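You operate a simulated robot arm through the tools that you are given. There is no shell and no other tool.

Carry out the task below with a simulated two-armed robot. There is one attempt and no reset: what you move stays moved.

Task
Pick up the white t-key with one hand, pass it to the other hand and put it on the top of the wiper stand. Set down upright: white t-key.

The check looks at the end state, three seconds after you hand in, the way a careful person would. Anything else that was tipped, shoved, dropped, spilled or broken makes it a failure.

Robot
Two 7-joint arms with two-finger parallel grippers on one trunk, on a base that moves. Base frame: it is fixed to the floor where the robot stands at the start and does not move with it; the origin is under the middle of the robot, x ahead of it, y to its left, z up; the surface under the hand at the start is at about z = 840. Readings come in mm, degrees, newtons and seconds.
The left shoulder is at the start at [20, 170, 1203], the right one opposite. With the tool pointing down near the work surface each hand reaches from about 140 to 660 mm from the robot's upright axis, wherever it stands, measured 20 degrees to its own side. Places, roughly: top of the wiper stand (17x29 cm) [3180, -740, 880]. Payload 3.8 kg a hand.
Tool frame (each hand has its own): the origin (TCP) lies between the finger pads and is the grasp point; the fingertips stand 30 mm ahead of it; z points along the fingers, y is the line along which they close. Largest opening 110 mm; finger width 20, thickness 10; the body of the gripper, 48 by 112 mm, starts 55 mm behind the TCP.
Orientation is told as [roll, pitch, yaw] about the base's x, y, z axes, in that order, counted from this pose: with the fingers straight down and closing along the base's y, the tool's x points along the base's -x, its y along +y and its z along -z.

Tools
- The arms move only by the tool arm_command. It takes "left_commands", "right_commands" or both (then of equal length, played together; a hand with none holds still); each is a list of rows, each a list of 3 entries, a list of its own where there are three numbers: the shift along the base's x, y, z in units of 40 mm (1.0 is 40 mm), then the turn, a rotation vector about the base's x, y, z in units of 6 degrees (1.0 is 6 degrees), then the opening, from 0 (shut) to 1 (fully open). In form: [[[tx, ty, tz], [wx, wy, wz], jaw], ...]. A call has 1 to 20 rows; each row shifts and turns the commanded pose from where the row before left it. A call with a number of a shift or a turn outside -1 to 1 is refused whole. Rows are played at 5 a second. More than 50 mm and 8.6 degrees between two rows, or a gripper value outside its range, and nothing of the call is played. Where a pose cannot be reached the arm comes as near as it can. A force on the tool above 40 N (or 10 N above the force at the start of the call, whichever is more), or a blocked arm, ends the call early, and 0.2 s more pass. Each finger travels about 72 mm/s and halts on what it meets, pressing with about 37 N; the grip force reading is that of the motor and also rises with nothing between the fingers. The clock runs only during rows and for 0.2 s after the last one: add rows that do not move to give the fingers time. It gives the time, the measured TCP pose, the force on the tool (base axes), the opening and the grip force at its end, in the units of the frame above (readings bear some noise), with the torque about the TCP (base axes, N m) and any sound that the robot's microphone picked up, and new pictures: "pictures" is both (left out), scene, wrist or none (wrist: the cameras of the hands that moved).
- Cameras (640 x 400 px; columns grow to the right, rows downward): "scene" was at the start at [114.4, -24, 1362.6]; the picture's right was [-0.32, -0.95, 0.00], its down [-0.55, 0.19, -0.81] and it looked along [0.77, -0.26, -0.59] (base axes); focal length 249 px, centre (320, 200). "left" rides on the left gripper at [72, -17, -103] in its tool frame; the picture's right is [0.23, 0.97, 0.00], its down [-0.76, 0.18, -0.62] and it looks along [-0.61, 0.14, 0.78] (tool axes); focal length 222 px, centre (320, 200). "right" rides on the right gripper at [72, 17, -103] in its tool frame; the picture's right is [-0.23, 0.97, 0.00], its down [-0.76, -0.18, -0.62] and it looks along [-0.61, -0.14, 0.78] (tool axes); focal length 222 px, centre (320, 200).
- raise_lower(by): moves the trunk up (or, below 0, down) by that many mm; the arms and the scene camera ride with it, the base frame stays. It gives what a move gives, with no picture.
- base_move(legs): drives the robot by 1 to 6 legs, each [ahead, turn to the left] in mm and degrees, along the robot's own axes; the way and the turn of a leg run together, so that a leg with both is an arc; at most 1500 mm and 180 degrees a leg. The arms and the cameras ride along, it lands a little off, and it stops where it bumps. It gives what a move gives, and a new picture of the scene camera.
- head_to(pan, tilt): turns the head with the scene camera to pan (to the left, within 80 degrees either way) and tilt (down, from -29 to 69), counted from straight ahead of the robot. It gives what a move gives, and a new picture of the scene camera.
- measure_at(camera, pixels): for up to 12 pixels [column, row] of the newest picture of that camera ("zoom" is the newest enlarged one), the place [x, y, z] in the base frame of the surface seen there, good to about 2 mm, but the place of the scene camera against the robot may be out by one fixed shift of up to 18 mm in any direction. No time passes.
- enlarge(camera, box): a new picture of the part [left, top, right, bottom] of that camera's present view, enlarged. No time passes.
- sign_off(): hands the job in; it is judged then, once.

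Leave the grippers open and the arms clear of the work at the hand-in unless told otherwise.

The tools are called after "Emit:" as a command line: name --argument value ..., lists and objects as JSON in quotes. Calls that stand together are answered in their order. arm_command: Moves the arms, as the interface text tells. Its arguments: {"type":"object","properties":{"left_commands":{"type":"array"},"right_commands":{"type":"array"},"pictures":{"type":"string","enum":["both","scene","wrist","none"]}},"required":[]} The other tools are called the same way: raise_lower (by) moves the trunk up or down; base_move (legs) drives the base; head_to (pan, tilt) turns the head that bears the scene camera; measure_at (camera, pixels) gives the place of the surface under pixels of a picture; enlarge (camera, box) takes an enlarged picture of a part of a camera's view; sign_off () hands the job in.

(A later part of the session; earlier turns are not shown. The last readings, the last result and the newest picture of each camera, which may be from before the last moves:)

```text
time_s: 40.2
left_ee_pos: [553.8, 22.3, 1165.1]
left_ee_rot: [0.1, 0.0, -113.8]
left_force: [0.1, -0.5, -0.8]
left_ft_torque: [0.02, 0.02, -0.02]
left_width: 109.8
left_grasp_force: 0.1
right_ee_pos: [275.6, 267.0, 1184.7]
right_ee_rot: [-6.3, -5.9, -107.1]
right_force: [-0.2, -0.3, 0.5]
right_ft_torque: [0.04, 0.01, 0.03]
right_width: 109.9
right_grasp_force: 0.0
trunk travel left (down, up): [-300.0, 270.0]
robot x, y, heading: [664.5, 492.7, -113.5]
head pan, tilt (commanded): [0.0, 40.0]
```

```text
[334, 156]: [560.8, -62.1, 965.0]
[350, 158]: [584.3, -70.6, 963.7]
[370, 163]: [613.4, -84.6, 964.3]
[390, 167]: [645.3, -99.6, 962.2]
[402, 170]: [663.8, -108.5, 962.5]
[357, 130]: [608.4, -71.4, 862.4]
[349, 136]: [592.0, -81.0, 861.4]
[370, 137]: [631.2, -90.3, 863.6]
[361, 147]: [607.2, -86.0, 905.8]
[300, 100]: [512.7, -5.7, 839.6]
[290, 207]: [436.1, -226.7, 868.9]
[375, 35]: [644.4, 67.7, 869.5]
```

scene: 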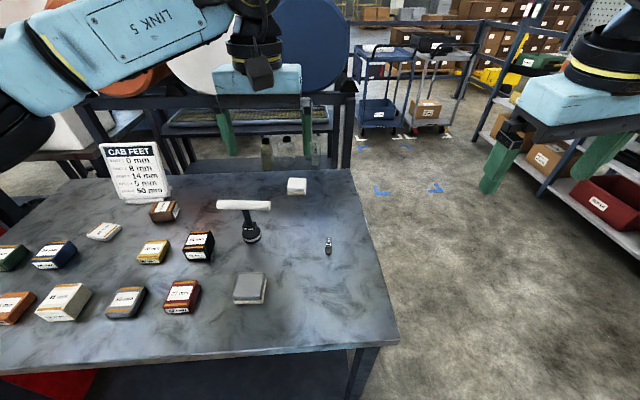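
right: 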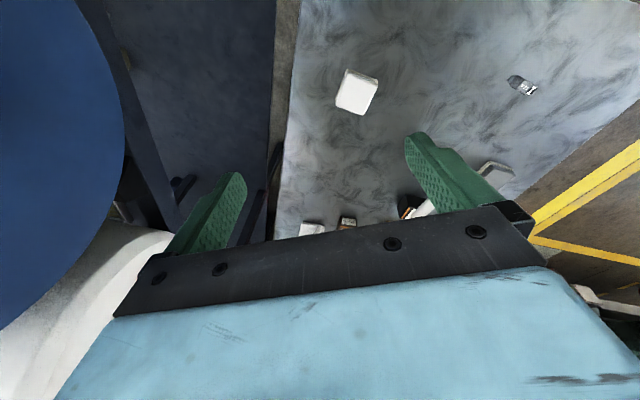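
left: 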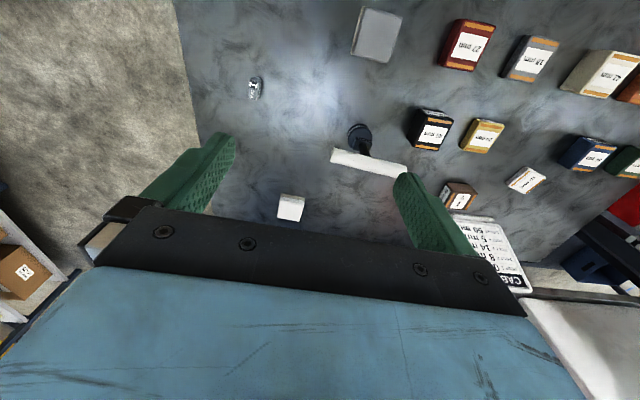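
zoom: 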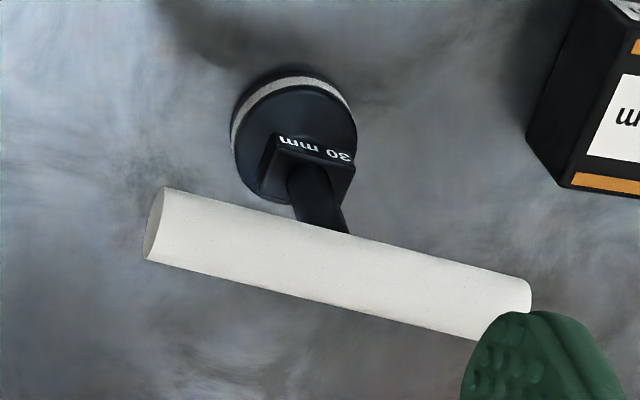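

Emit:
measure_at --camera "zoom" --pixels '[[160, 225], [515, 305], [335, 260], [250, 240], [430, 285], [320, 210], [300, 190], [340, 225], [245, 140], [345, 125], [270, 195], [352, 160]]'

```text
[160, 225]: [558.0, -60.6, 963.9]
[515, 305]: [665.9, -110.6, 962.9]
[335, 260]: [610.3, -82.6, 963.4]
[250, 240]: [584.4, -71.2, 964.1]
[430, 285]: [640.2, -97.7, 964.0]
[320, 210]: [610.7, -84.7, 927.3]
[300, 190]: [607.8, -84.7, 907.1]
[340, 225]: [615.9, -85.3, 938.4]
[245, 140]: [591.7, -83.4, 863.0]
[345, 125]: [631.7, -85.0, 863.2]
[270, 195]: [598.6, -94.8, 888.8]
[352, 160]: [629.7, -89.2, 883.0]
```

The left wrist camera puts the shaft axis at about (612.5, -92), the crossbar along (0.908, -0.42), top at z 964 (centre about 953), table at 840. I've settled on a cleaner hand-over: each hand grips its own end of the crossbar, pointing toward each other, fingers closing vertically. The right hand takes the near-right end (556, -60) first. I'll move the left hand aside and up, and begin rolling the right hand so that its fingers point to the robot's left.

Emit:
arm_command --right_commands '[[[0.3, -0.43, 0], [0.31, -0.63, -0.63], 1], [[0.3, -0.43, 0], [0.31, -0.63, -0.63], 1], [[0.3, -0.43, 0], [-0.42, -0.908, 0], 1], [[0.3, -0.43, 0], [-0.42, -0.908, 0], 1], [[0.3, -0.43, 0], [-0.42, -0.908, 0], 1], [[0.3, -0.43, 0], [-0.42, -0.908, 0], 1], [[0.3, -0.43, 0], [-0.42, -0.908, 0], 1], [[0.3, -0.43, 0], [-0.42, -0.908, 0], 1]]' --left_commands '[[[0.45, -0.2, 0.3], [0, 0, 0], 1], [[0.45, -0.2, 0.3], [0, 0, 0], 1], [[0.45, -0.2, 0.3], [0, 0, 0], 1], [[0.45, -0.2, 0.3], [0, 0, 0], 1], [[0.45, -0.2, 0.3], [0, 0, 0], 1], [[0.45, -0.2, 0.3], [0, 0, 0], 1], [[0.45, -0.2, 0.3], [0, 0, 0], 1], [[0.45, -0.2, 0.3], [0, 0, 0], 1]]' --pictures "scene"

```text
time_s: 42.0
left_ee_pos: [697.4, -40.4, 1262.2]
left_ee_rot: [0.0, 0.0, -113.7]
left_force: [-0.4, 0.1, -0.2]
left_ft_torque: [0.0, 0.0, 0.02]
left_width: 109.9
left_grasp_force: 0.1
right_ee_pos: [372.7, 127.7, 1188.4]
right_ee_rot: [35.6, 0.5, -114.8]
right_force: [-0.2, 0.6, -0.6]
right_ft_torque: [0.01, -0.01, -0.01]
right_width: 110.0
right_grasp_force: 0.0
trunk travel left (down, up): [-300.0, 270.0]
robot x, y, heading: [667.3, 488.1, -113.6]
head pan, tilt (commanded): [0.0, 40.0]
```

scene: 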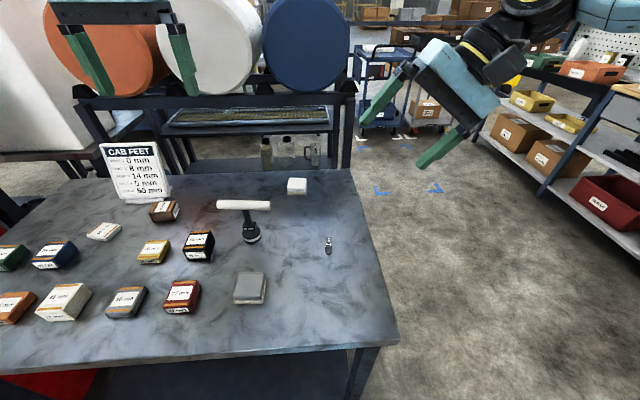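

The right hand is turning well (roll 35.6, yaw -114.8). I'll finish the roll to 90 degrees while moving to the pre-grasp point beside the crossbar's right end, still about 100 mm above it.

Emit:
arm_command --right_commands '[[[0.3, -0.44, -0.33], [-0.422, -0.913, 0], 1], [[0.3, -0.44, -0.33], [-0.422, -0.913, 0], 1], [[0.3, -0.44, -0.33], [-0.422, -0.913, 0], 1], [[0.3, -0.44, -0.33], [-0.422, -0.913, 0], 1], [[0.3, -0.44, -0.33], [-0.422, -0.913, 0], 1], [[0.3, -0.44, -0.33], [-0.422, -0.913, 0], 1], [[0.3, -0.44, -0.33], [-0.422, -0.913, 0], 1], [[0.3, -0.44, -0.33], [-0.422, -0.913, 0], 1], [[0.3, -0.44, -0.33], [-0.422, -0.913, 0], 1], [[0, 0, 0], [0, 0, 0], 1]]' --pictures "both"

```text
time_s: 44.2
left_ee_pos: [696.3, -41.2, 1262.6]
left_ee_rot: [0.0, 0.0, -113.6]
left_force: [-0.6, 0.1, 0.1]
left_ft_torque: [0.01, 0.0, 0.0]
left_width: 110.1
left_grasp_force: 0.0
right_ee_pos: [527.9, 120.1, 1254.4]
right_ee_rot: [79.1, -0.5, -124.6]
right_force: [-0.1, 0.4, 0.4]
right_ft_torque: [-0.01, -0.02, -0.04]
right_width: 109.8
right_grasp_force: 0.1
right hand out of reach, approached as far as the arm can: row 4, 5, 6, 7, 8, 9
trunk travel left (down, up): [-300.0, 270.0]
robot x, y, heading: [668.9, 488.4, -113.6]
head pan, tilt (commanded): [0.0, 40.0]
```

scene: 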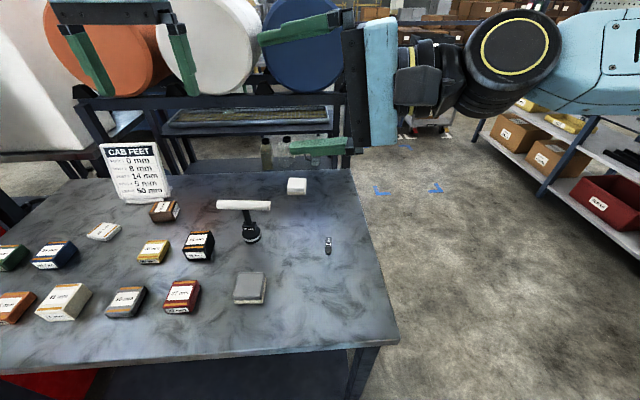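
right: 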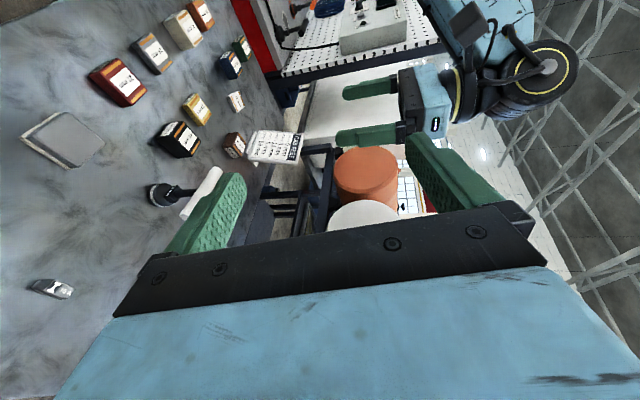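

The right arm cannot reach that low with a full sideways roll (it stopped at (528, 120, 1254), roll 79). So that pose is out. I'll look closely at the gripper and wrist to judge sizes before choosing a different grasp.

Emit:
enlarge --camera "scene" --box '[240, 0, 480, 165]'

Emit:
measure_at --camera "zoom" --pixels '[[415, 215], [375, 215], [460, 230], [500, 190], [415, 130], [415, 290], [370, 60], [370, 350], [480, 260], [425, 245], [310, 200], [560, 250]]'

```text
2.42 times, centred on (360, 82) of scene
```

zoom: 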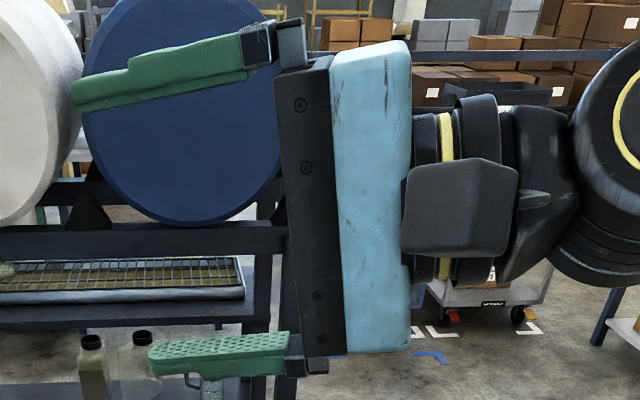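

```text
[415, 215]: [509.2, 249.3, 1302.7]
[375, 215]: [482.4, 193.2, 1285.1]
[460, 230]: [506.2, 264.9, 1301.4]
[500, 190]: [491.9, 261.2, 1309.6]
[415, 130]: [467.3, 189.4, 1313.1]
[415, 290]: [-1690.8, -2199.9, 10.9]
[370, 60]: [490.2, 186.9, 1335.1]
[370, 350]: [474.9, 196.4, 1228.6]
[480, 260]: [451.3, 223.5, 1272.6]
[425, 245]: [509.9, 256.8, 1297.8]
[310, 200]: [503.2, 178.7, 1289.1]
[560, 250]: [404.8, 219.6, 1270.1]
```

The wrist is slim (about 65 mm) and the camera box about 38 mm. Sideways pointing is not natural for these arms because the forearm already comes in from outside. I'll undo the right arm's roll along the same path, and then test the left hand tilting forward (fingers pointing ahead and down), which would let it take the shaft below the crossbar.

Emit:
arm_command --right_commands '[[[-0.3, 0.44, 0.33], [0.422, 0.913, 0], 1], [[-0.3, 0.44, 0.33], [0.422, 0.913, 0], 1], [[-0.3, 0.44, 0.33], [0.422, 0.913, 0], 1], [[-0.3, 0.44, 0.33], [0.422, 0.913, 0], 1], [[-0.3, 0.44, 0.33], [0.422, 0.913, 0], 1], [[-0.3, 0.44, 0.33], [0.422, 0.913, 0], 1], [[-0.3, 0.44, 0.33], [0.422, 0.913, 0], 1], [[-0.3, 0.44, 0.33], [0.422, 0.913, 0], 1], [[-0.3, 0.44, 0.33], [0.422, 0.913, 0], 1], [[-0.3, 0.43, 0], [0.42, 0.908, 0], 1], [[-0.3, 0.43, 0], [0.42, 0.908, 0], 1], [[-0.3, 0.43, 0], [0.42, 0.908, 0], 1], [[-0.3, 0.43, 0], [0.42, 0.908, 0], 1], [[-0.3, 0.43, 0], [0.42, 0.908, 0], 1], [[-0.3, 0.43, 0], [0.42, 0.908, 0], 1], [[0, 0, 0], [0, 0, 0], 1]]' --pictures "scene"

```text
time_s: 47.6
left_ee_pos: [696.6, -42.2, 1261.2]
left_ee_rot: [0.0, 0.0, -113.6]
left_force: [0.3, 0.4, 0.7]
left_ft_torque: [-0.01, 0.04, 0.0]
left_width: 109.9
left_grasp_force: 0.0
right_ee_pos: [352.0, 383.0, 1355.1]
right_ee_rot: [-6.6, -2.2, -114.9]
right_force: [0.1, 0.0, -0.2]
right_ft_torque: [0.01, 0.0, -0.01]
right_width: 110.1
right_grasp_force: 0.1
trunk travel left (down, up): [-300.0, 270.0]
robot x, y, heading: [670.4, 487.6, -113.7]
head pan, tilt (commanded): [0.0, 40.0]
```

scene: 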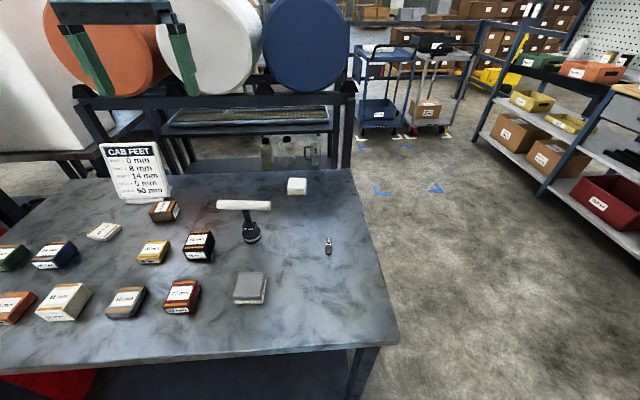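

The right hand is back near the robot, pointing down, at (352, 383, 1355). Now I'll test the left hand's forward tilt in free air above the table: 55 degrees of tilt while coming to about (664, 20, 1080).

Emit:
arm_command --left_commands '[[[-0.08, 0.155, -0.45], [-0.832, 0.385, -0.02], 1], [[-0.08, 0.155, -0.45], [-0.832, 0.385, -0.02], 1], [[-0.08, 0.155, -0.45], [-0.832, 0.385, -0.02], 1], [[-0.08, 0.155, -0.45], [-0.832, 0.385, -0.02], 1], [[-0.08, 0.155, -0.45], [-0.832, 0.385, -0.02], 1], [[-0.08, 0.155, -0.45], [-0.832, 0.385, -0.02], 1], [[-0.08, 0.155, -0.45], [-0.832, 0.385, -0.02], 1], [[-0.08, 0.155, -0.45], [-0.832, 0.385, -0.02], 1], [[-0.08, 0.155, -0.45], [-0.832, 0.385, -0.02], 1], [[-0.08, 0.155, -0.45], [-0.832, 0.385, -0.02], 1], [[0, 0, 0], [0, 0, 0], 1]]' --pictures "both"

```text
time_s: 50.0
left_ee_pos: [666.8, 23.9, 1082.7]
left_ee_rot: [-0.8, -55.1, -114.7]
left_force: [0.2, 0.4, 0.4]
left_ft_torque: [0.0, 0.01, 0.0]
left_width: 109.9
left_grasp_force: 0.0
right_ee_pos: [351.5, 382.9, 1354.3]
right_ee_rot: [-6.6, -2.3, -114.9]
right_force: [-0.4, -0.2, 0.2]
right_ft_torque: [0.0, 0.01, -0.02]
right_width: 110.1
right_grasp_force: 0.1
trunk travel left (down, up): [-300.0, 270.0]
robot x, y, heading: [667.0, 487.8, -113.7]
head pan, tilt (commanded): [0.0, 40.0]
```

scene: 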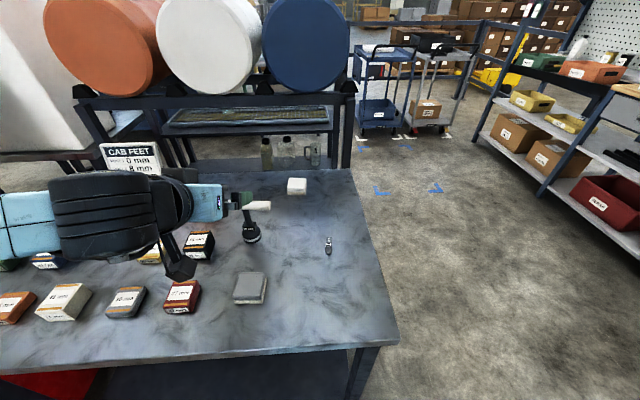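
left: 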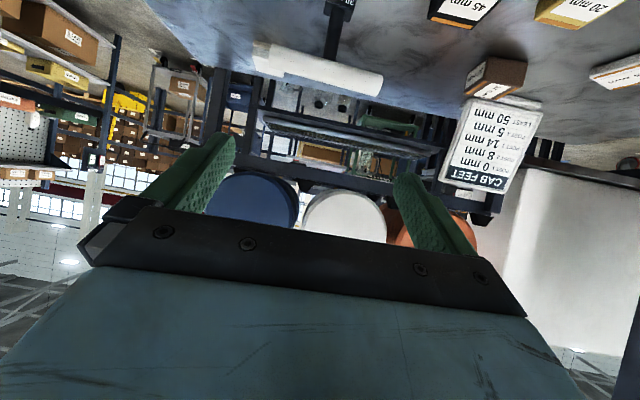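

The left hand reached the tilted pose exactly: (667, 24, 1083), pitch -55. Next I'll bring it down to a standoff 115 mm from the shaft along its pointing line, with the opening narrowed to 60 mm, and look again.

Emit:
arm_command --left_commands '[[[-0.07, -0.15, -0.54], [0, 0, 0], 0.55], [[-0.07, -0.15, -0.54], [0, 0, 0], 0.55], [[-0.07, -0.15, -0.54], [0, 0, 0], 0.55], [[-0.07, -0.15, -0.54], [0, 0, 0], 0.55], [[-0.07, -0.15, -0.54], [0, 0, 0], 0.55], [[0, 0, 0], [0, 0, 0], 0.55]]' --pictures "both"

```text
time_s: 51.4
left_ee_pos: [655.5, -3.5, 997.6]
left_ee_rot: [-0.7, -54.9, -114.6]
left_force: [0.9, 0.2, -0.1]
left_ft_torque: [-0.01, 0.0, -0.03]
left_width: 60.6
left_grasp_force: 0.2
left hand out of reach, approached as far as the arm can: row 5
right_ee_pos: [351.2, 382.2, 1355.5]
right_ee_rot: [-6.5, -2.3, -114.9]
right_force: [0.2, 0.0, -0.4]
right_ft_torque: [0.02, 0.01, -0.01]
right_width: 109.7
right_grasp_force: 0.1
trunk travel left (down, up): [-300.0, 270.0]
robot x, y, heading: [667.1, 488.2, -113.8]
head pan, tilt (commanded): [0.0, 40.0]
```

scene: 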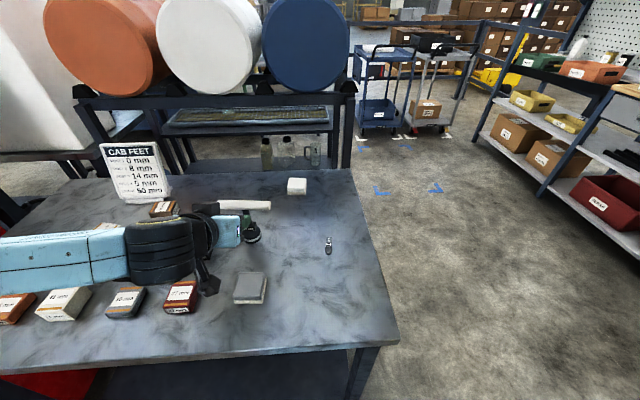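
left: 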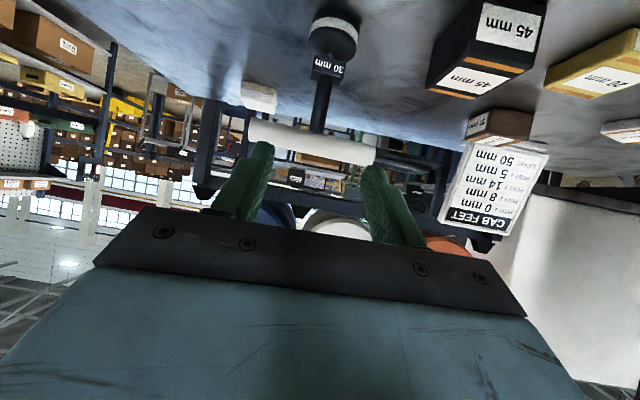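

Row 5 went out of reach at z 998, so the arm is at its lower limit there. I'll measure how high the forearm hangs over the boxes before deciding to lower the trunk.

Emit:
measure_at --camera "scene" --pixels '[[20, 265], [60, 265], [60, 285], [110, 250], [110, 275], [160, 250], [160, 280], [205, 235], [208, 280], [245, 225], [20, 240], [190, 300]]'

Emit:
enlarge --camera "left" --box '[230, 0, 430, 200]'

```text
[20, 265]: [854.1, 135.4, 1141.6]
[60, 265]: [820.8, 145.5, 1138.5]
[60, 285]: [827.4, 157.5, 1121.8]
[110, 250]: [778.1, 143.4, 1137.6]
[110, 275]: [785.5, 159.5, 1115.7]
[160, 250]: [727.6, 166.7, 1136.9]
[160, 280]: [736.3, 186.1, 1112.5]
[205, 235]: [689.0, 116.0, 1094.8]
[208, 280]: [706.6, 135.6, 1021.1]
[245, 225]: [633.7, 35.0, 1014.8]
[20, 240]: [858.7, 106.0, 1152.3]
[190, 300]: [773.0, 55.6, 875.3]
```

```text
2.00 times, centred on (330, 100) of left
```

zoom: 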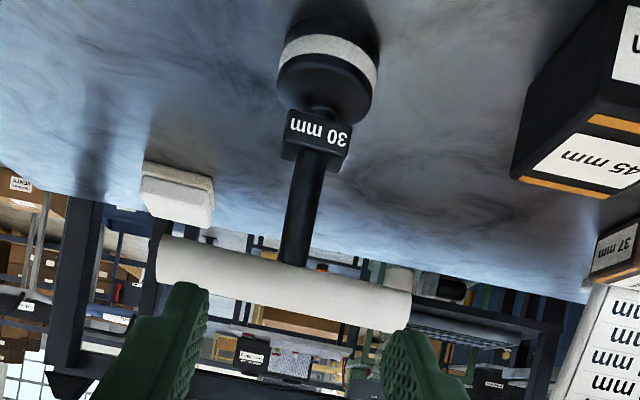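

The forearm is about 270 mm above the table, so there is room. I'll raise the left hand back to the well-reached height (about 1083), then lower the trunk 130 mm so the grasp height is comfortable.

Emit:
arm_command --left_commands '[[[0, 0, 0.55], [0, 0, 0], 0.55], [[0, 0, 0.55], [0, 0, 0], 0.55], [[0, 0, 0.55], [0, 0, 0], 0.55], [[0, 0, 0.55], [0, 0, 0], 0.55], [[0, 0, 0], [0, 0, 0], 0.55]]' --pictures "none"

Emit:
raise_lower --by -110

```text
time_s: 52.6
left_ee_pos: [655.0, -2.3, 1083.1]
left_ee_rot: [-0.7, -55.0, -114.7]
left_force: [-0.1, 1.0, 0.1]
left_ft_torque: [0.0, -0.02, -0.02]
left_width: 60.5
left_grasp_force: 0.0
right_ee_pos: [352.6, 381.9, 1353.9]
right_ee_rot: [-6.5, -2.4, -114.9]
right_force: [0.8, -1.4, -0.6]
right_ft_torque: [0.01, 0.02, 0.03]
right_width: 110.0
right_grasp_force: 0.0
trunk travel left (down, up): [-300.0, 270.0]
robot x, y, heading: [667.0, 490.9, -113.8]
head pan, tilt (commanded): [0.0, 40.0]
```

```text
time_s: 54.0
left_ee_pos: [653.9, -2.4, 973.4]
left_ee_rot: [-0.6, -55.1, -114.6]
left_force: [-0.2, 0.2, 0.3]
left_ft_torque: [-0.03, 0.03, 0.01]
left_width: 60.4
left_grasp_force: 0.1
right_ee_pos: [351.8, 382.1, 1246.2]
right_ee_rot: [-6.6, -2.3, -114.9]
right_force: [-0.9, -0.1, -0.7]
right_ft_torque: [0.0, 0.0, -0.02]
right_width: 110.2
right_grasp_force: 0.1
trunk travel left (down, up): [-190.0, 380.0]
robot x, y, heading: [664.8, 489.6, -113.4]
head pan, tilt (commanded): [0.0, 40.0]
```

The left TCP is now at (654, -2, 973). I'll take a wrist picture here and measure the shaft and crossbar.

Emit:
arm_command --left_commands '[[[0, 0, 0], [0, 0, 0], 0.55]]' --pictures "both"

Emit:
enlarge --camera "left" --box '[220, 0, 430, 200]'

```text
time_s: 54.4
left_ee_pos: [654.3, -2.9, 974.3]
left_ee_rot: [-0.7, -55.1, -114.6]
left_force: [0.1, 0.5, 0.7]
left_ft_torque: [-0.02, -0.02, 0.03]
left_width: 60.6
left_grasp_force: 0.1
right_ee_pos: [351.6, 381.6, 1245.1]
right_ee_rot: [-6.5, -2.2, -114.9]
right_force: [-0.4, 0.9, -0.3]
right_ft_torque: [-0.03, -0.03, 0.01]
right_width: 109.9
right_grasp_force: 0.1
trunk travel left (down, up): [-190.0, 380.0]
robot x, y, heading: [667.6, 486.1, -113.7]
head pan, tilt (commanded): [0.0, 40.0]
```

scene: 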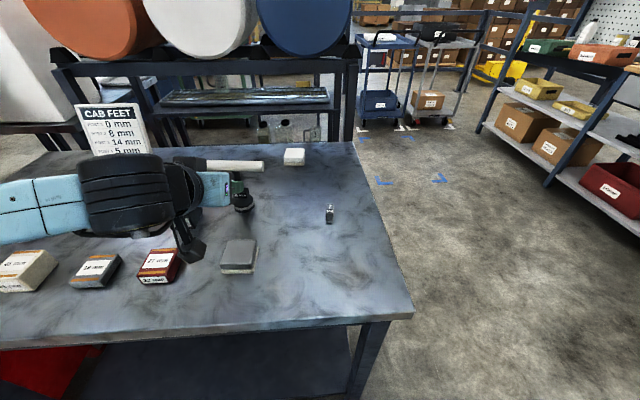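
left: 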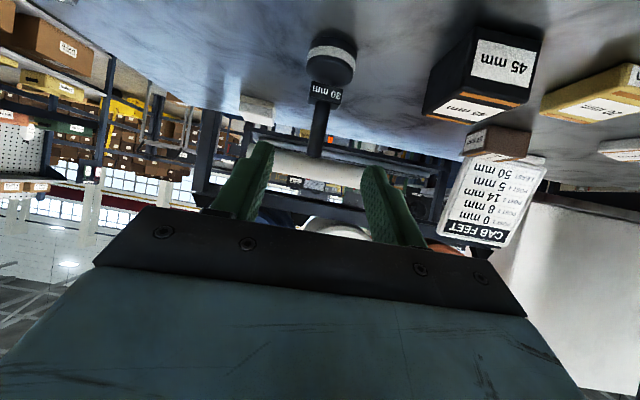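

```text
2.00 times, centred on (325, 100) of left
```

zoom: 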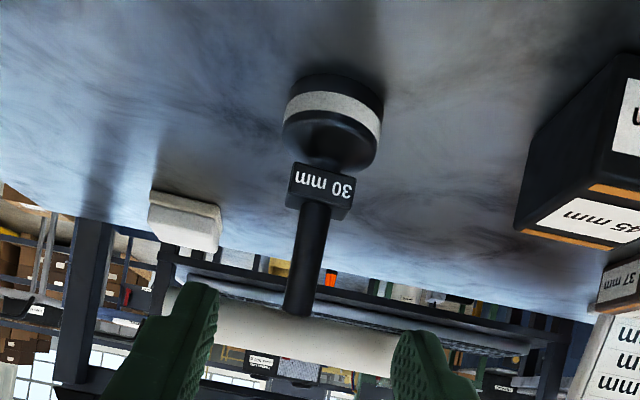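

Emit:
measure_at --camera "zoom" --pixels '[[313, 225], [309, 250], [305, 280], [300, 308], [297, 250], [322, 250], [320, 185], [332, 130], [290, 340], [235, 325], [350, 340], [205, 230]]'

Emit:
measure_at --camera "zoom" --pixels '[[290, 185], [350, 195], [285, 125], [380, 140], [518, 225], [560, 250], [635, 245], [600, 290], [180, 320], [395, 345], [316, 212], [335, 95]]'

```text
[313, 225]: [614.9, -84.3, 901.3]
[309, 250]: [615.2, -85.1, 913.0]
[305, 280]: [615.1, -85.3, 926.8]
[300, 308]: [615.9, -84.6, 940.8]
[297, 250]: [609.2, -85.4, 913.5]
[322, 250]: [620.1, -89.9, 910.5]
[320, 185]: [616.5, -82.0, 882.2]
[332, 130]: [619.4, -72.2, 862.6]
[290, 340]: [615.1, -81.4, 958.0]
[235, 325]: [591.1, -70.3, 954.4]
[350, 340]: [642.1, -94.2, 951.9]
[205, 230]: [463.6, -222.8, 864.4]
```

```text
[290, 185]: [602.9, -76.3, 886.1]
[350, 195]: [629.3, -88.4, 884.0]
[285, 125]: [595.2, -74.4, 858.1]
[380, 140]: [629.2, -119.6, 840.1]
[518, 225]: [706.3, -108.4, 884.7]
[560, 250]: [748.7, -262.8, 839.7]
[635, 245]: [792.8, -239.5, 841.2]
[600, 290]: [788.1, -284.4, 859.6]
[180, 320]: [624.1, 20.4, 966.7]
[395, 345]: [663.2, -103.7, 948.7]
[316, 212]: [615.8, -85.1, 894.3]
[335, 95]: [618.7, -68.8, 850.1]
```

The shaft's front face reads (615, -85), so its axis is at about (612.4, -91), and the block's top is at about 887. I'll flatten the tilt to 30 degrees and go 60 mm along the pointing line, then check.

Emit:
arm_command --left_commands '[[[0.025, 0.045, -0.145], [-0.75, 0.347, 0], 0.55], [[-0.186, -0.391, -0.25], [0, 0, 0], 0.55], [[-0.186, -0.391, -0.25], [0, 0, 0], 0.55], [[-0.186, -0.391, -0.25], [0, 0, 0], 0.55], [[0, 0, 0], [0, 0, 0], 0.55]]' --pictures "both"

Emit:
enlarge --camera "left" --box '[220, 0, 430, 200]'

```text
time_s: 55.6
left_ee_pos: [634.5, -45.6, 935.9]
left_ee_rot: [-0.7, -60.1, -114.5]
left_force: [-0.1, -0.3, 0.8]
left_ft_torque: [0.0, -0.01, 0.02]
left_width: 60.5
left_grasp_force: 0.0
right_ee_pos: [351.7, 382.0, 1244.9]
right_ee_rot: [-6.5, -2.3, -114.9]
right_force: [0.1, 0.5, 0.0]
right_ft_torque: [0.04, 0.0, -0.01]
right_width: 110.0
right_grasp_force: 0.2
trunk travel left (down, up): [-190.0, 380.0]
robot x, y, heading: [668.7, 487.9, -113.7]
head pan, tilt (commanded): [0.0, 40.0]
```

scene: 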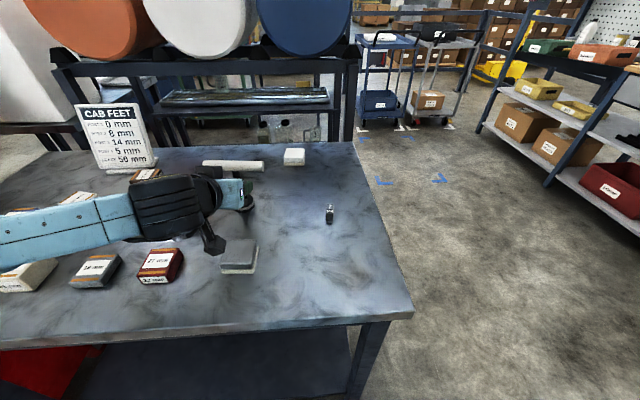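
left: 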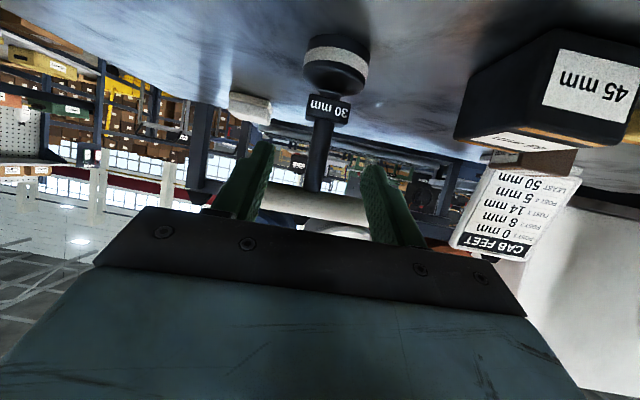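

```text
2.00 times, centred on (325, 100) of left
```

zoom: 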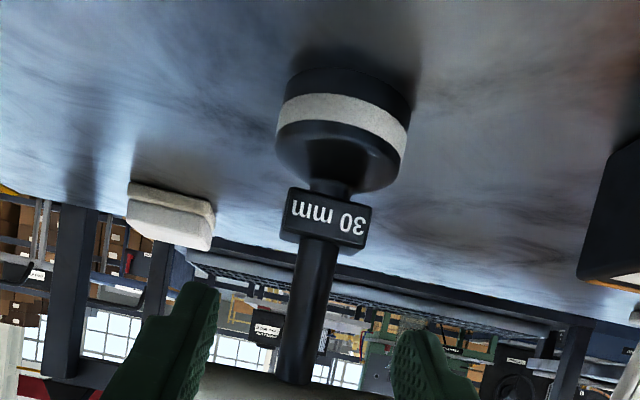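

Emit:
measure_at --camera "zoom" --pixels '[[317, 255], [309, 290], [300, 340], [296, 290], [322, 290], [325, 215], [285, 215], [368, 225], [290, 395], [318, 245], [340, 160], [300, 375]]'

```text
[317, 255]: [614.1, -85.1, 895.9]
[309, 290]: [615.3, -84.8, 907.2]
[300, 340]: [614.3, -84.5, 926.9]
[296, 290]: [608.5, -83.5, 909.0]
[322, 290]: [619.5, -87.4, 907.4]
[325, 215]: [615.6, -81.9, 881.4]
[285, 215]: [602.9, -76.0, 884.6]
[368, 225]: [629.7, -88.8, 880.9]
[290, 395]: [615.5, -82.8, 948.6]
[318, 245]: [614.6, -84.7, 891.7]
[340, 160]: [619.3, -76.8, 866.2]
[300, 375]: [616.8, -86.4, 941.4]
```

Positions agree (axis about (612, -90.7)). I'll go the last 41 mm so the shaft sits 15 mm past the TCP, and check before closing.

Emit:
arm_command --left_commands '[[[-0.14, -0.278, -0.145], [0, 0, 0], 0.55], [[-0.14, -0.278, -0.145], [0, 0, 0], 0.55], [[-0.14, -0.278, -0.145], [0, 0, 0], 0.55], [[0, 0, 0], [0, 0, 0], 0.55], [[0, 0, 0], [0, 0, 0], 0.55]]' --pictures "both"

Emit:
enlarge --camera "left" --box '[220, 0, 430, 200]'

```text
time_s: 56.8
left_ee_pos: [616.2, -79.8, 920.3]
left_ee_rot: [-0.7, -59.8, -114.5]
left_force: [0.1, 0.6, 0.2]
left_ft_torque: [-0.02, -0.01, -0.01]
left_width: 60.7
left_grasp_force: 0.1
right_ee_pos: [351.7, 383.1, 1244.8]
right_ee_rot: [-6.5, -2.3, -114.9]
right_force: [-0.8, 0.9, -0.3]
right_ft_torque: [-0.01, 0.01, 0.01]
right_width: 110.0
right_grasp_force: 0.1
trunk travel left (down, up): [-190.0, 380.0]
robot x, y, heading: [667.7, 485.1, -113.6]
head pan, tilt (commanded): [0.0, 40.0]
```

scene: 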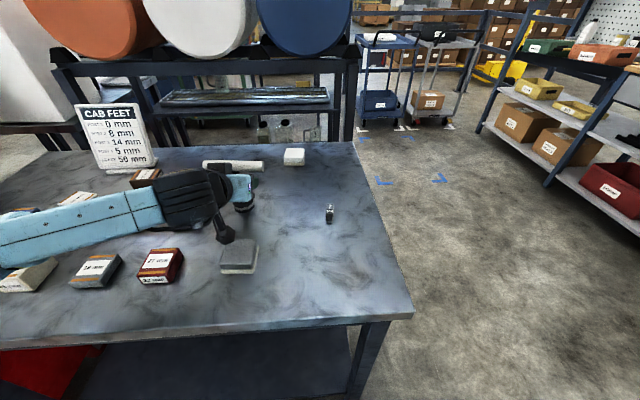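
left: 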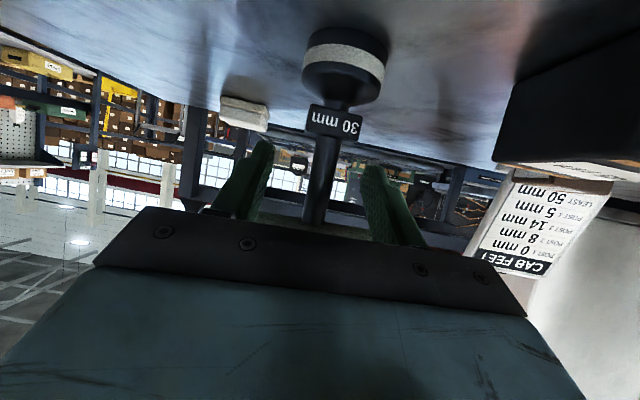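

```text
2.00 times, centred on (325, 100) of left
```

zoom: 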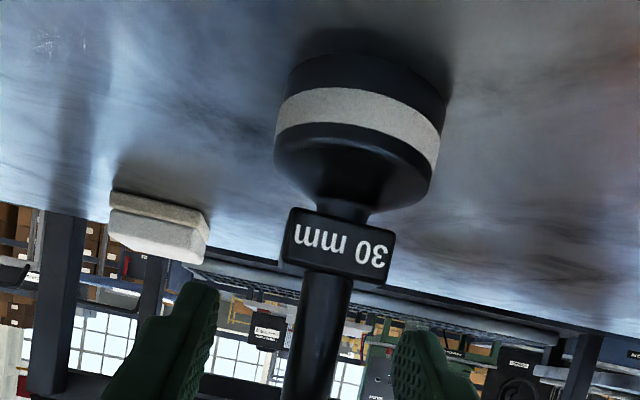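

The shaft lies 13 mm ahead of the TCP and within 1 mm of the middle between the fingers. I'll lower 2 mm and close.

Emit:
arm_command --left_commands '[[[0, 0, -0.05], [0, 0, 0], 0.55], [[0, 0, 0], [0, 0, 0], 0.3], [[0, 0, 0], [0, 0, 0], 0.0], [[0, 0, 0], [0, 0, 0], 0.0], [[0, 0, 0], [0, 0, 0], 0.0], [[0, 0, 0], [0, 0, 0], 0.0]]' --pictures "both"

Emit:
enlarge --camera "left" --box '[220, 0, 430, 200]'

```text
time_s: 58.2
left_ee_pos: [615.7, -79.1, 920.2]
left_ee_rot: [-0.7, -60.0, -114.6]
left_force: [0.3, -0.5, 0.6]
left_ft_torque: [-0.18, -0.69, 0.1]
left_width: 11.5
left_grasp_force: 36.7
right_ee_pos: [350.5, 382.3, 1245.4]
right_ee_rot: [-6.5, -2.2, -114.9]
right_force: [0.9, 0.1, -0.5]
right_ft_torque: [0.01, 0.01, 0.0]
right_width: 110.0
right_grasp_force: 0.0
trunk travel left (down, up): [-190.0, 380.0]
robot x, y, heading: [671.3, 488.8, -113.6]
head pan, tilt (commanded): [0.0, 40.0]
```

scene: 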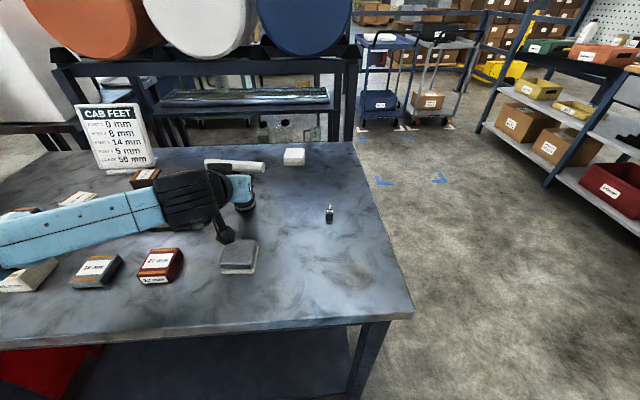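
left: 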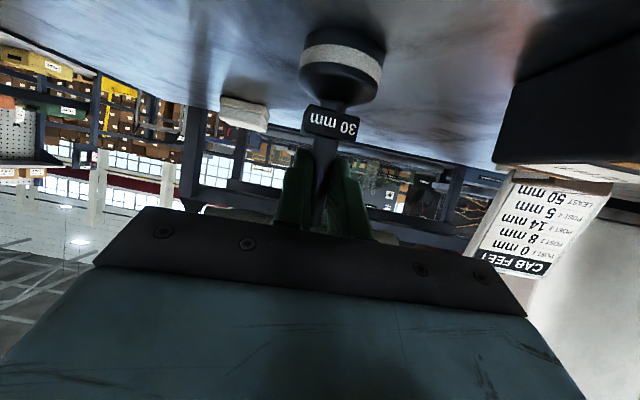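

```text
2.00 times, centred on (325, 100) of left
```

zoom: 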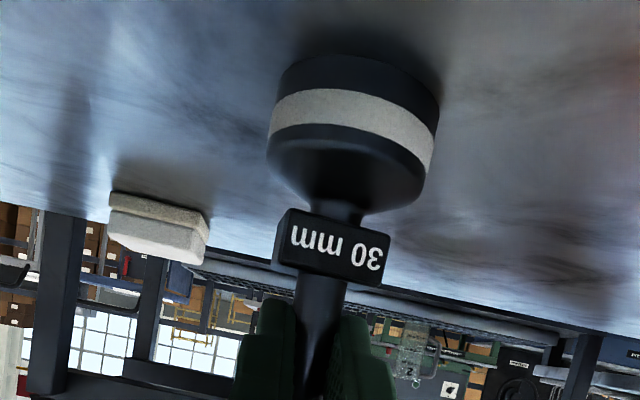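

Gripped: width 11.5 mm at 37 N, and the key still stands straight. I'll lift it straight up 60 mm slowly and check.

Emit:
arm_command --left_commands '[[[0, 0, 0.3], [0, 0, 0], 0.0], [[0, 0, 0.4], [0, 0, 0], 0.0], [[0, 0, 0.4], [0, 0, 0], 0.0], [[0, 0, 0.4], [0, 0, 0], 0.0], [[0, 0, 0], [0, 0, 0], 0.0]]' --pictures "both"

Emit:
enlarge --camera "scene" --box '[140, 110, 320, 250]'

```text
time_s: 59.4
left_ee_pos: [617.2, -82.3, 977.1]
left_ee_rot: [-0.7, -59.9, -114.6]
left_force: [1.0, 0.0, -3.3]
left_ft_torque: [0.02, 0.01, 0.0]
left_width: 14.1
left_grasp_force: 37.1
right_ee_pos: [351.2, 383.2, 1244.7]
right_ee_rot: [-6.5, -2.4, -114.9]
right_force: [-0.4, -0.2, 0.0]
right_ft_torque: [0.01, 0.04, 0.0]
right_width: 110.0
right_grasp_force: 0.1
trunk travel left (down, up): [-190.0, 380.0]
robot x, y, heading: [667.3, 488.4, -113.6]
head pan, tilt (commanded): [0.0, 40.0]
```

scene: 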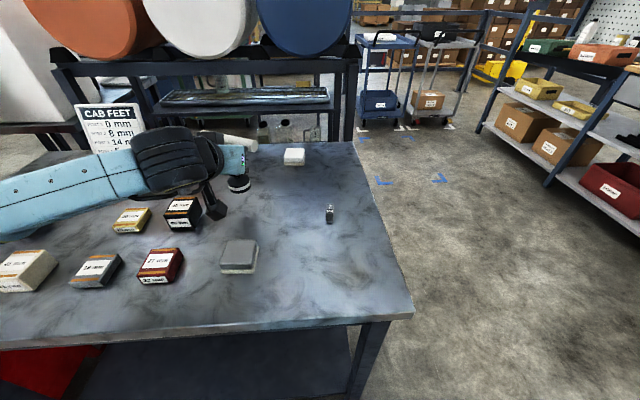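
left: 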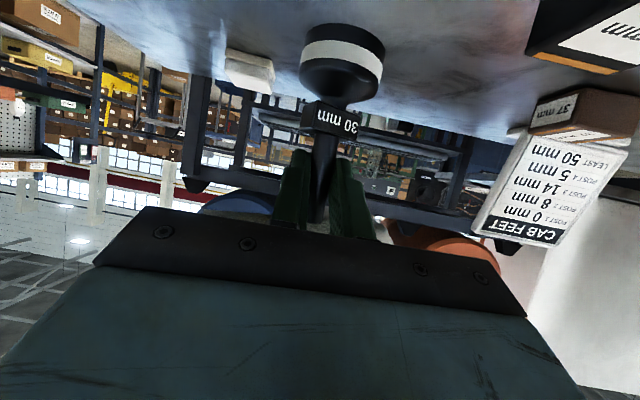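

```text
2.86 times, centred on (230, 180) of scene
```

zoom: 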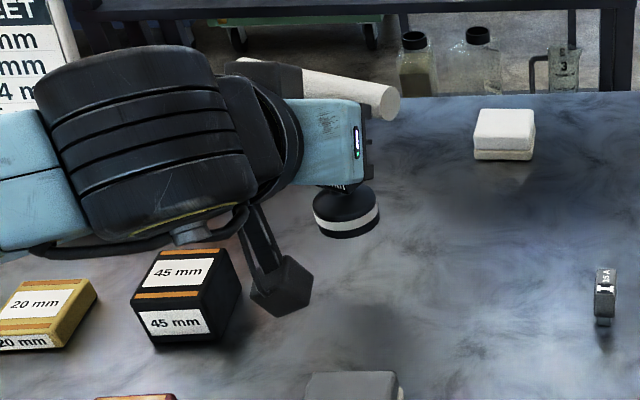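

The key is lifted (about 3.3 N of weight). The crossbar seems slanted in the scene view, so I'll measure its ends and the foot to see how it sits in the grip.

Emit:
measure_at --camera "zoom" --pixels '[[388, 103], [370, 90], [330, 82], [312, 78], [345, 190], [345, 225], [320, 215], [375, 215], [350, 205], [380, 92]]'

Emit:
enlarge --camera "left" --box '[200, 0, 440, 240]'

```text
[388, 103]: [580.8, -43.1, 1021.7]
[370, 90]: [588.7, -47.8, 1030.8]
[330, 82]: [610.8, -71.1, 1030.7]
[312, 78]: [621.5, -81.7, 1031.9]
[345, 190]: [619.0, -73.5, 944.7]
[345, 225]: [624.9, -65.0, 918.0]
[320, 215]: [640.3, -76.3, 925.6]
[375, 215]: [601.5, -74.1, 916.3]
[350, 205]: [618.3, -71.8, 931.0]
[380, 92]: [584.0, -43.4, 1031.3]
```

```text
1.67 times, centred on (320, 120) of left
```

zoom: 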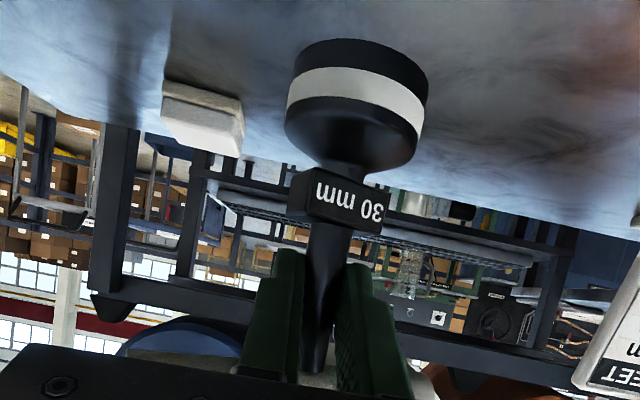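

The crossbar is level but the key turned about 20 degrees about its own shaft while lifting: it now runs at about -45 degrees (it stays upright). That is fine. I'll carry it slowly up and back to a spot in front of the robot, for the hand-over.

Emit:
arm_command --left_commands '[[[0, 0, 0.25], [0, 0, 0], 0.0], [[0, 0, 0.25], [0, 0, 0], 0.0], [[-0.1, 0.16, 0.25], [0, 0, 0], 0.0], [[-0.18, 0.29, 0.25], [0, 0, 0], 0.0], [[-0.18, 0.29, 0.25], [0, 0, 0], 0.0], [[-0.18, 0.29, 0], [0, 0, 0], 0.0], [[-0.18, 0.29, 0], [0, 0, 0], 0.0], [[-0.18, 0.29, 0], [0, 0, 0], 0.0], [[-0.18, 0.29, 0], [0, 0, 0], 0.0], [[-0.18, 0.29, 0], [0, 0, 0], 0.0], [[-0.18, 0.29, 0], [0, 0, 0], 0.0], [[-0.1, 0.16, 0], [0, 0, 0], 0.0], [[0, 0, 0], [0, 0, 0], 0.0]]' --pictures "both"

```text
time_s: 62.2
left_ee_pos: [551.3, 24.0, 1028.6]
left_ee_rot: [-0.7, -59.9, -114.6]
left_force: [0.0, 1.1, -3.1]
left_ft_torque: [0.07, -0.01, 0.01]
left_width: 14.0
left_grasp_force: 37.7
right_ee_pos: [351.3, 383.4, 1244.3]
right_ee_rot: [-6.5, -2.3, -114.9]
right_force: [-0.1, 0.7, -0.4]
right_ft_torque: [0.01, -0.03, 0.01]
right_width: 109.9
right_grasp_force: 0.0
trunk travel left (down, up): [-190.0, 380.0]
robot x, y, heading: [668.9, 487.7, -113.8]
head pan, tilt (commanded): [0.0, 40.0]
```

scene: 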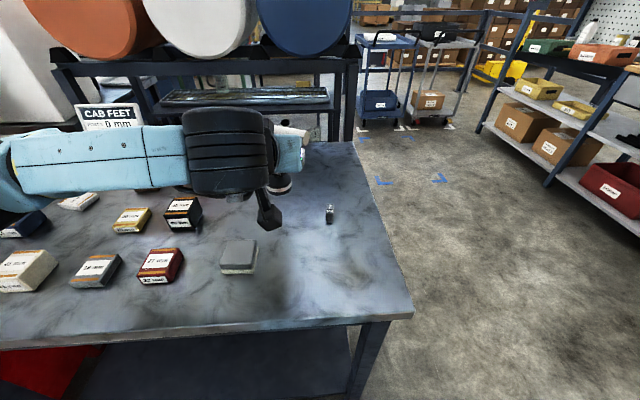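
left: 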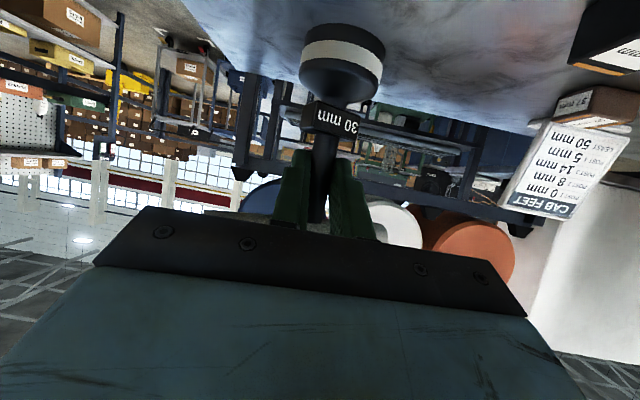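

The key is steady at about (546, 13), crossbar near z 1061. Now I'll bring the right hand, pointing down and yawed so that its fingers will close across the crossbar, to a waiting place to the right and above.

Emit:
arm_command --right_commands '[[[0.04, -0.42, -0.1], [-0.05, -0.57, 0], 1], [[0.04, -0.42, -0.1], [-0.05, -0.57, 0], 1], [[0.04, -0.42, -0.1], [0, 0, 0.963], 1], [[0.04, -0.42, -0.1], [0, 0, 0.963], 1], [[0.04, -0.42, -0.1], [0, 0, 0.963], 1], [[0.04, -0.42, -0.1], [0, 0, 0.963], 1], [[0.04, -0.42, -0.1], [0, 0, 0.963], 1], [[0.04, -0.42, -0.1], [0, 0, 0.963], 1], [[0.04, -0.42, -0.1], [0, 0, 0.963], 1], [[0.04, -0.42, -0.1], [0, 0, 0.963], 1], [[0.04, -0.42, -0.1], [0, 0, 0.963], 1], [[0.04, -0.42, -0.1], [0, 0, 0.963], 1], [[0, 0, 0], [0, 0, 0.963], 1], [[0, 0, 0], [0, 0, 0.963], 1], [[0, 0, 0], [0, 0, 0], 1]]' --pictures "both"

```text
time_s: 65.4
left_ee_pos: [549.1, 25.2, 1027.9]
left_ee_rot: [-0.8, -59.9, -114.6]
left_force: [-1.1, -0.7, -1.8]
left_ft_torque: [0.04, -0.01, -0.01]
left_width: 14.0
left_grasp_force: 37.0
right_ee_pos: [363.2, 191.2, 1192.2]
right_ee_rot: [-0.2, 0.0, -45.6]
right_force: [0.4, -0.2, 0.3]
right_ft_torque: [0.01, 0.0, -0.01]
right_width: 109.9
right_grasp_force: 0.1
right hand out of reach, approached as far as the arm can: row 12
trunk travel left (down, up): [-190.0, 380.0]
robot x, y, heading: [669.9, 490.3, -113.6]
head pan, tilt (commanded): [0.0, 40.0]
```

scene: 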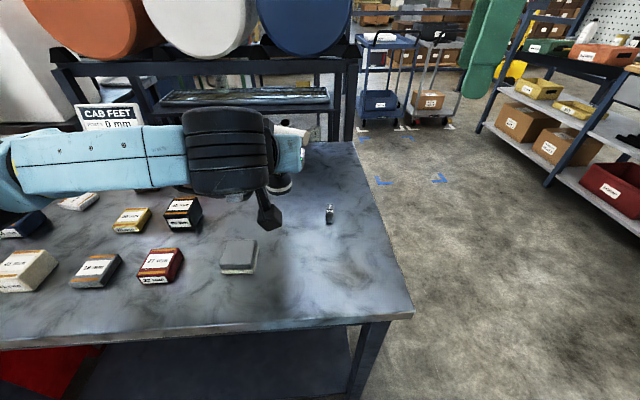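
right: 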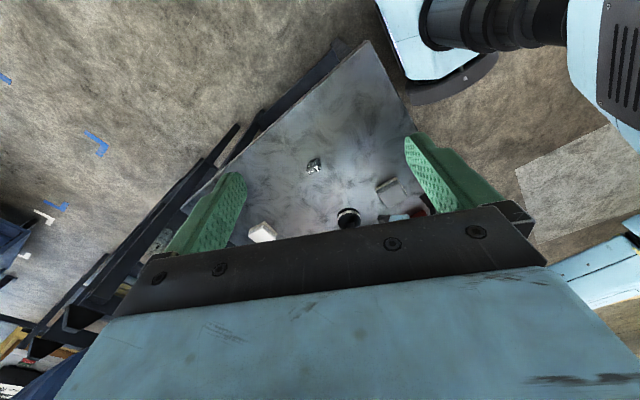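

The right hand is at (363, 191, 1192) with yaw -45.6. Next it goes part of the way toward a point above the crossbar, staying well above it (z 1150), with the opening narrowed.

Emit:
arm_command --right_commands '[[[0.47, -0.44, -0.17], [0, 0, 0], 0.7], [[0.47, -0.44, -0.17], [0, 0, 0], 0.7], [[0.47, -0.44, -0.17], [0, 0, 0], 0.7], [[0.47, -0.44, -0.17], [0, 0, 0], 0.6], [[0.47, -0.44, -0.17], [0, 0, 0], 0.6], [[0.47, -0.44, -0.17], [0, 0, 0], 0.6], [[0, 0, 0], [0, 0, 0], 0.6]]' --pictures "both"

```text
time_s: 67.0
left_ee_pos: [550.6, 24.8, 1027.3]
left_ee_rot: [-0.7, -59.9, -114.6]
left_force: [0.2, 0.2, -3.4]
left_ft_torque: [0.07, 0.01, -0.01]
left_width: 13.9
left_grasp_force: 37.1
right_ee_pos: [370.6, 184.2, 1169.6]
right_ee_rot: [0.0, 0.1, -45.6]
right_force: [-0.4, 0.9, -0.4]
right_ft_torque: [-0.02, 0.01, 0.01]
right_width: 65.8
right_grasp_force: 0.1
right hand out of reach, approached as far as the arm can: row 1, 2, 3, 4, 5, 6
trunk travel left (down, up): [-190.0, 380.0]
robot x, y, heading: [669.0, 488.1, -113.6]
head pan, tilt (commanded): [0.0, 40.0]
```

scene: 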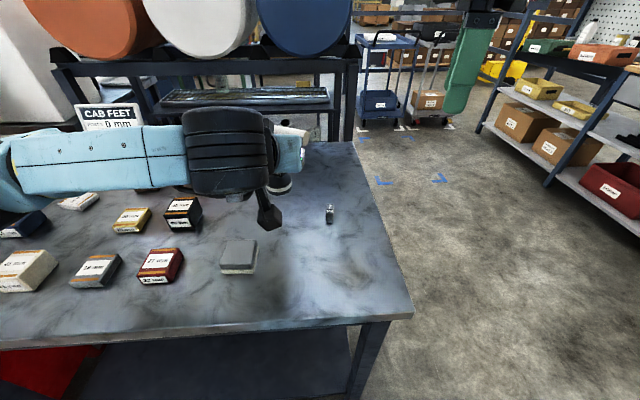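
right: 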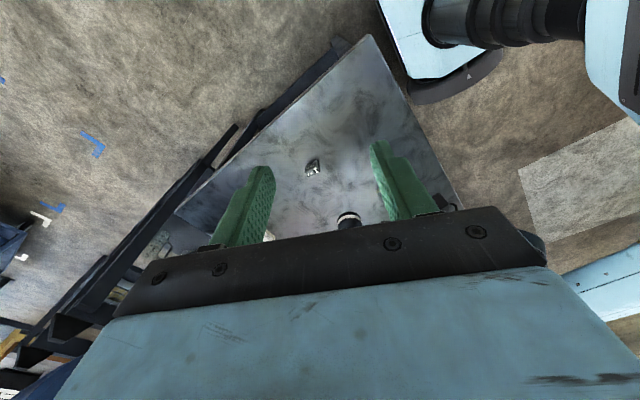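

Out of reach again: with this yaw the right arm cannot come forward at this height. I'll test whether lower works better by moving it straight down a little at the same spot (nothing is beneath it there but floor and the table's corner, far below).

Emit:
arm_command --right_commands '[[[0, 0, -0.5], [0, 0, 0], 0.6], [[0, 0, -0.5], [0, 0, 0], 0.6], [[0, 0, -0.5], [0, 0, 0], 0.6], [[0, 0, 0], [0, 0, 0], 0.6]]' --pictures "none"

Emit:
arm_command --right_commands '[[[0.3, -0.3, 0], [0, 0, 0], 0.6], [[0.3, -0.3, 0], [0, 0, 0], 0.6], [[0, 0, 0], [0, 0, 0], 0.6]]' --pictures "none"

```text
time_s: 68.0
left_ee_pos: [550.0, 24.3, 1028.9]
left_ee_rot: [-0.7, -59.9, -114.6]
left_force: [-1.0, -0.5, -2.2]
left_ft_torque: [0.04, -0.03, -0.04]
left_width: 14.0
left_grasp_force: 37.3
right_ee_pos: [368.9, 185.5, 1110.8]
right_ee_rot: [-0.1, 0.1, -45.5]
right_force: [-0.2, -0.4, -0.2]
right_ft_torque: [-0.02, -0.02, 0.03]
right_width: 66.2
right_grasp_force: 0.0
trunk travel left (down, up): [-190.0, 380.0]
robot x, y, heading: [665.8, 485.3, -113.8]
head pan, tilt (commanded): [0.0, 40.0]
```

```text
time_s: 68.8
left_ee_pos: [551.2, 23.6, 1027.7]
left_ee_rot: [-0.6, -60.0, -114.6]
left_force: [-0.2, -0.6, -3.2]
left_ft_torque: [0.05, -0.02, 0.02]
left_width: 13.7
left_grasp_force: 36.8
right_ee_pos: [383.6, 172.0, 1111.0]
right_ee_rot: [0.0, 0.1, -45.7]
right_force: [-0.1, -0.1, -0.1]
right_ft_torque: [-0.02, 0.01, -0.02]
right_width: 66.1
right_grasp_force: 0.1
right hand out of reach, approached as far as the arm can: row 2
trunk travel left (down, up): [-190.0, 380.0]
robot x, y, heading: [667.2, 488.0, -113.9]
head pan, tilt (commanded): [0.0, 40.0]
```

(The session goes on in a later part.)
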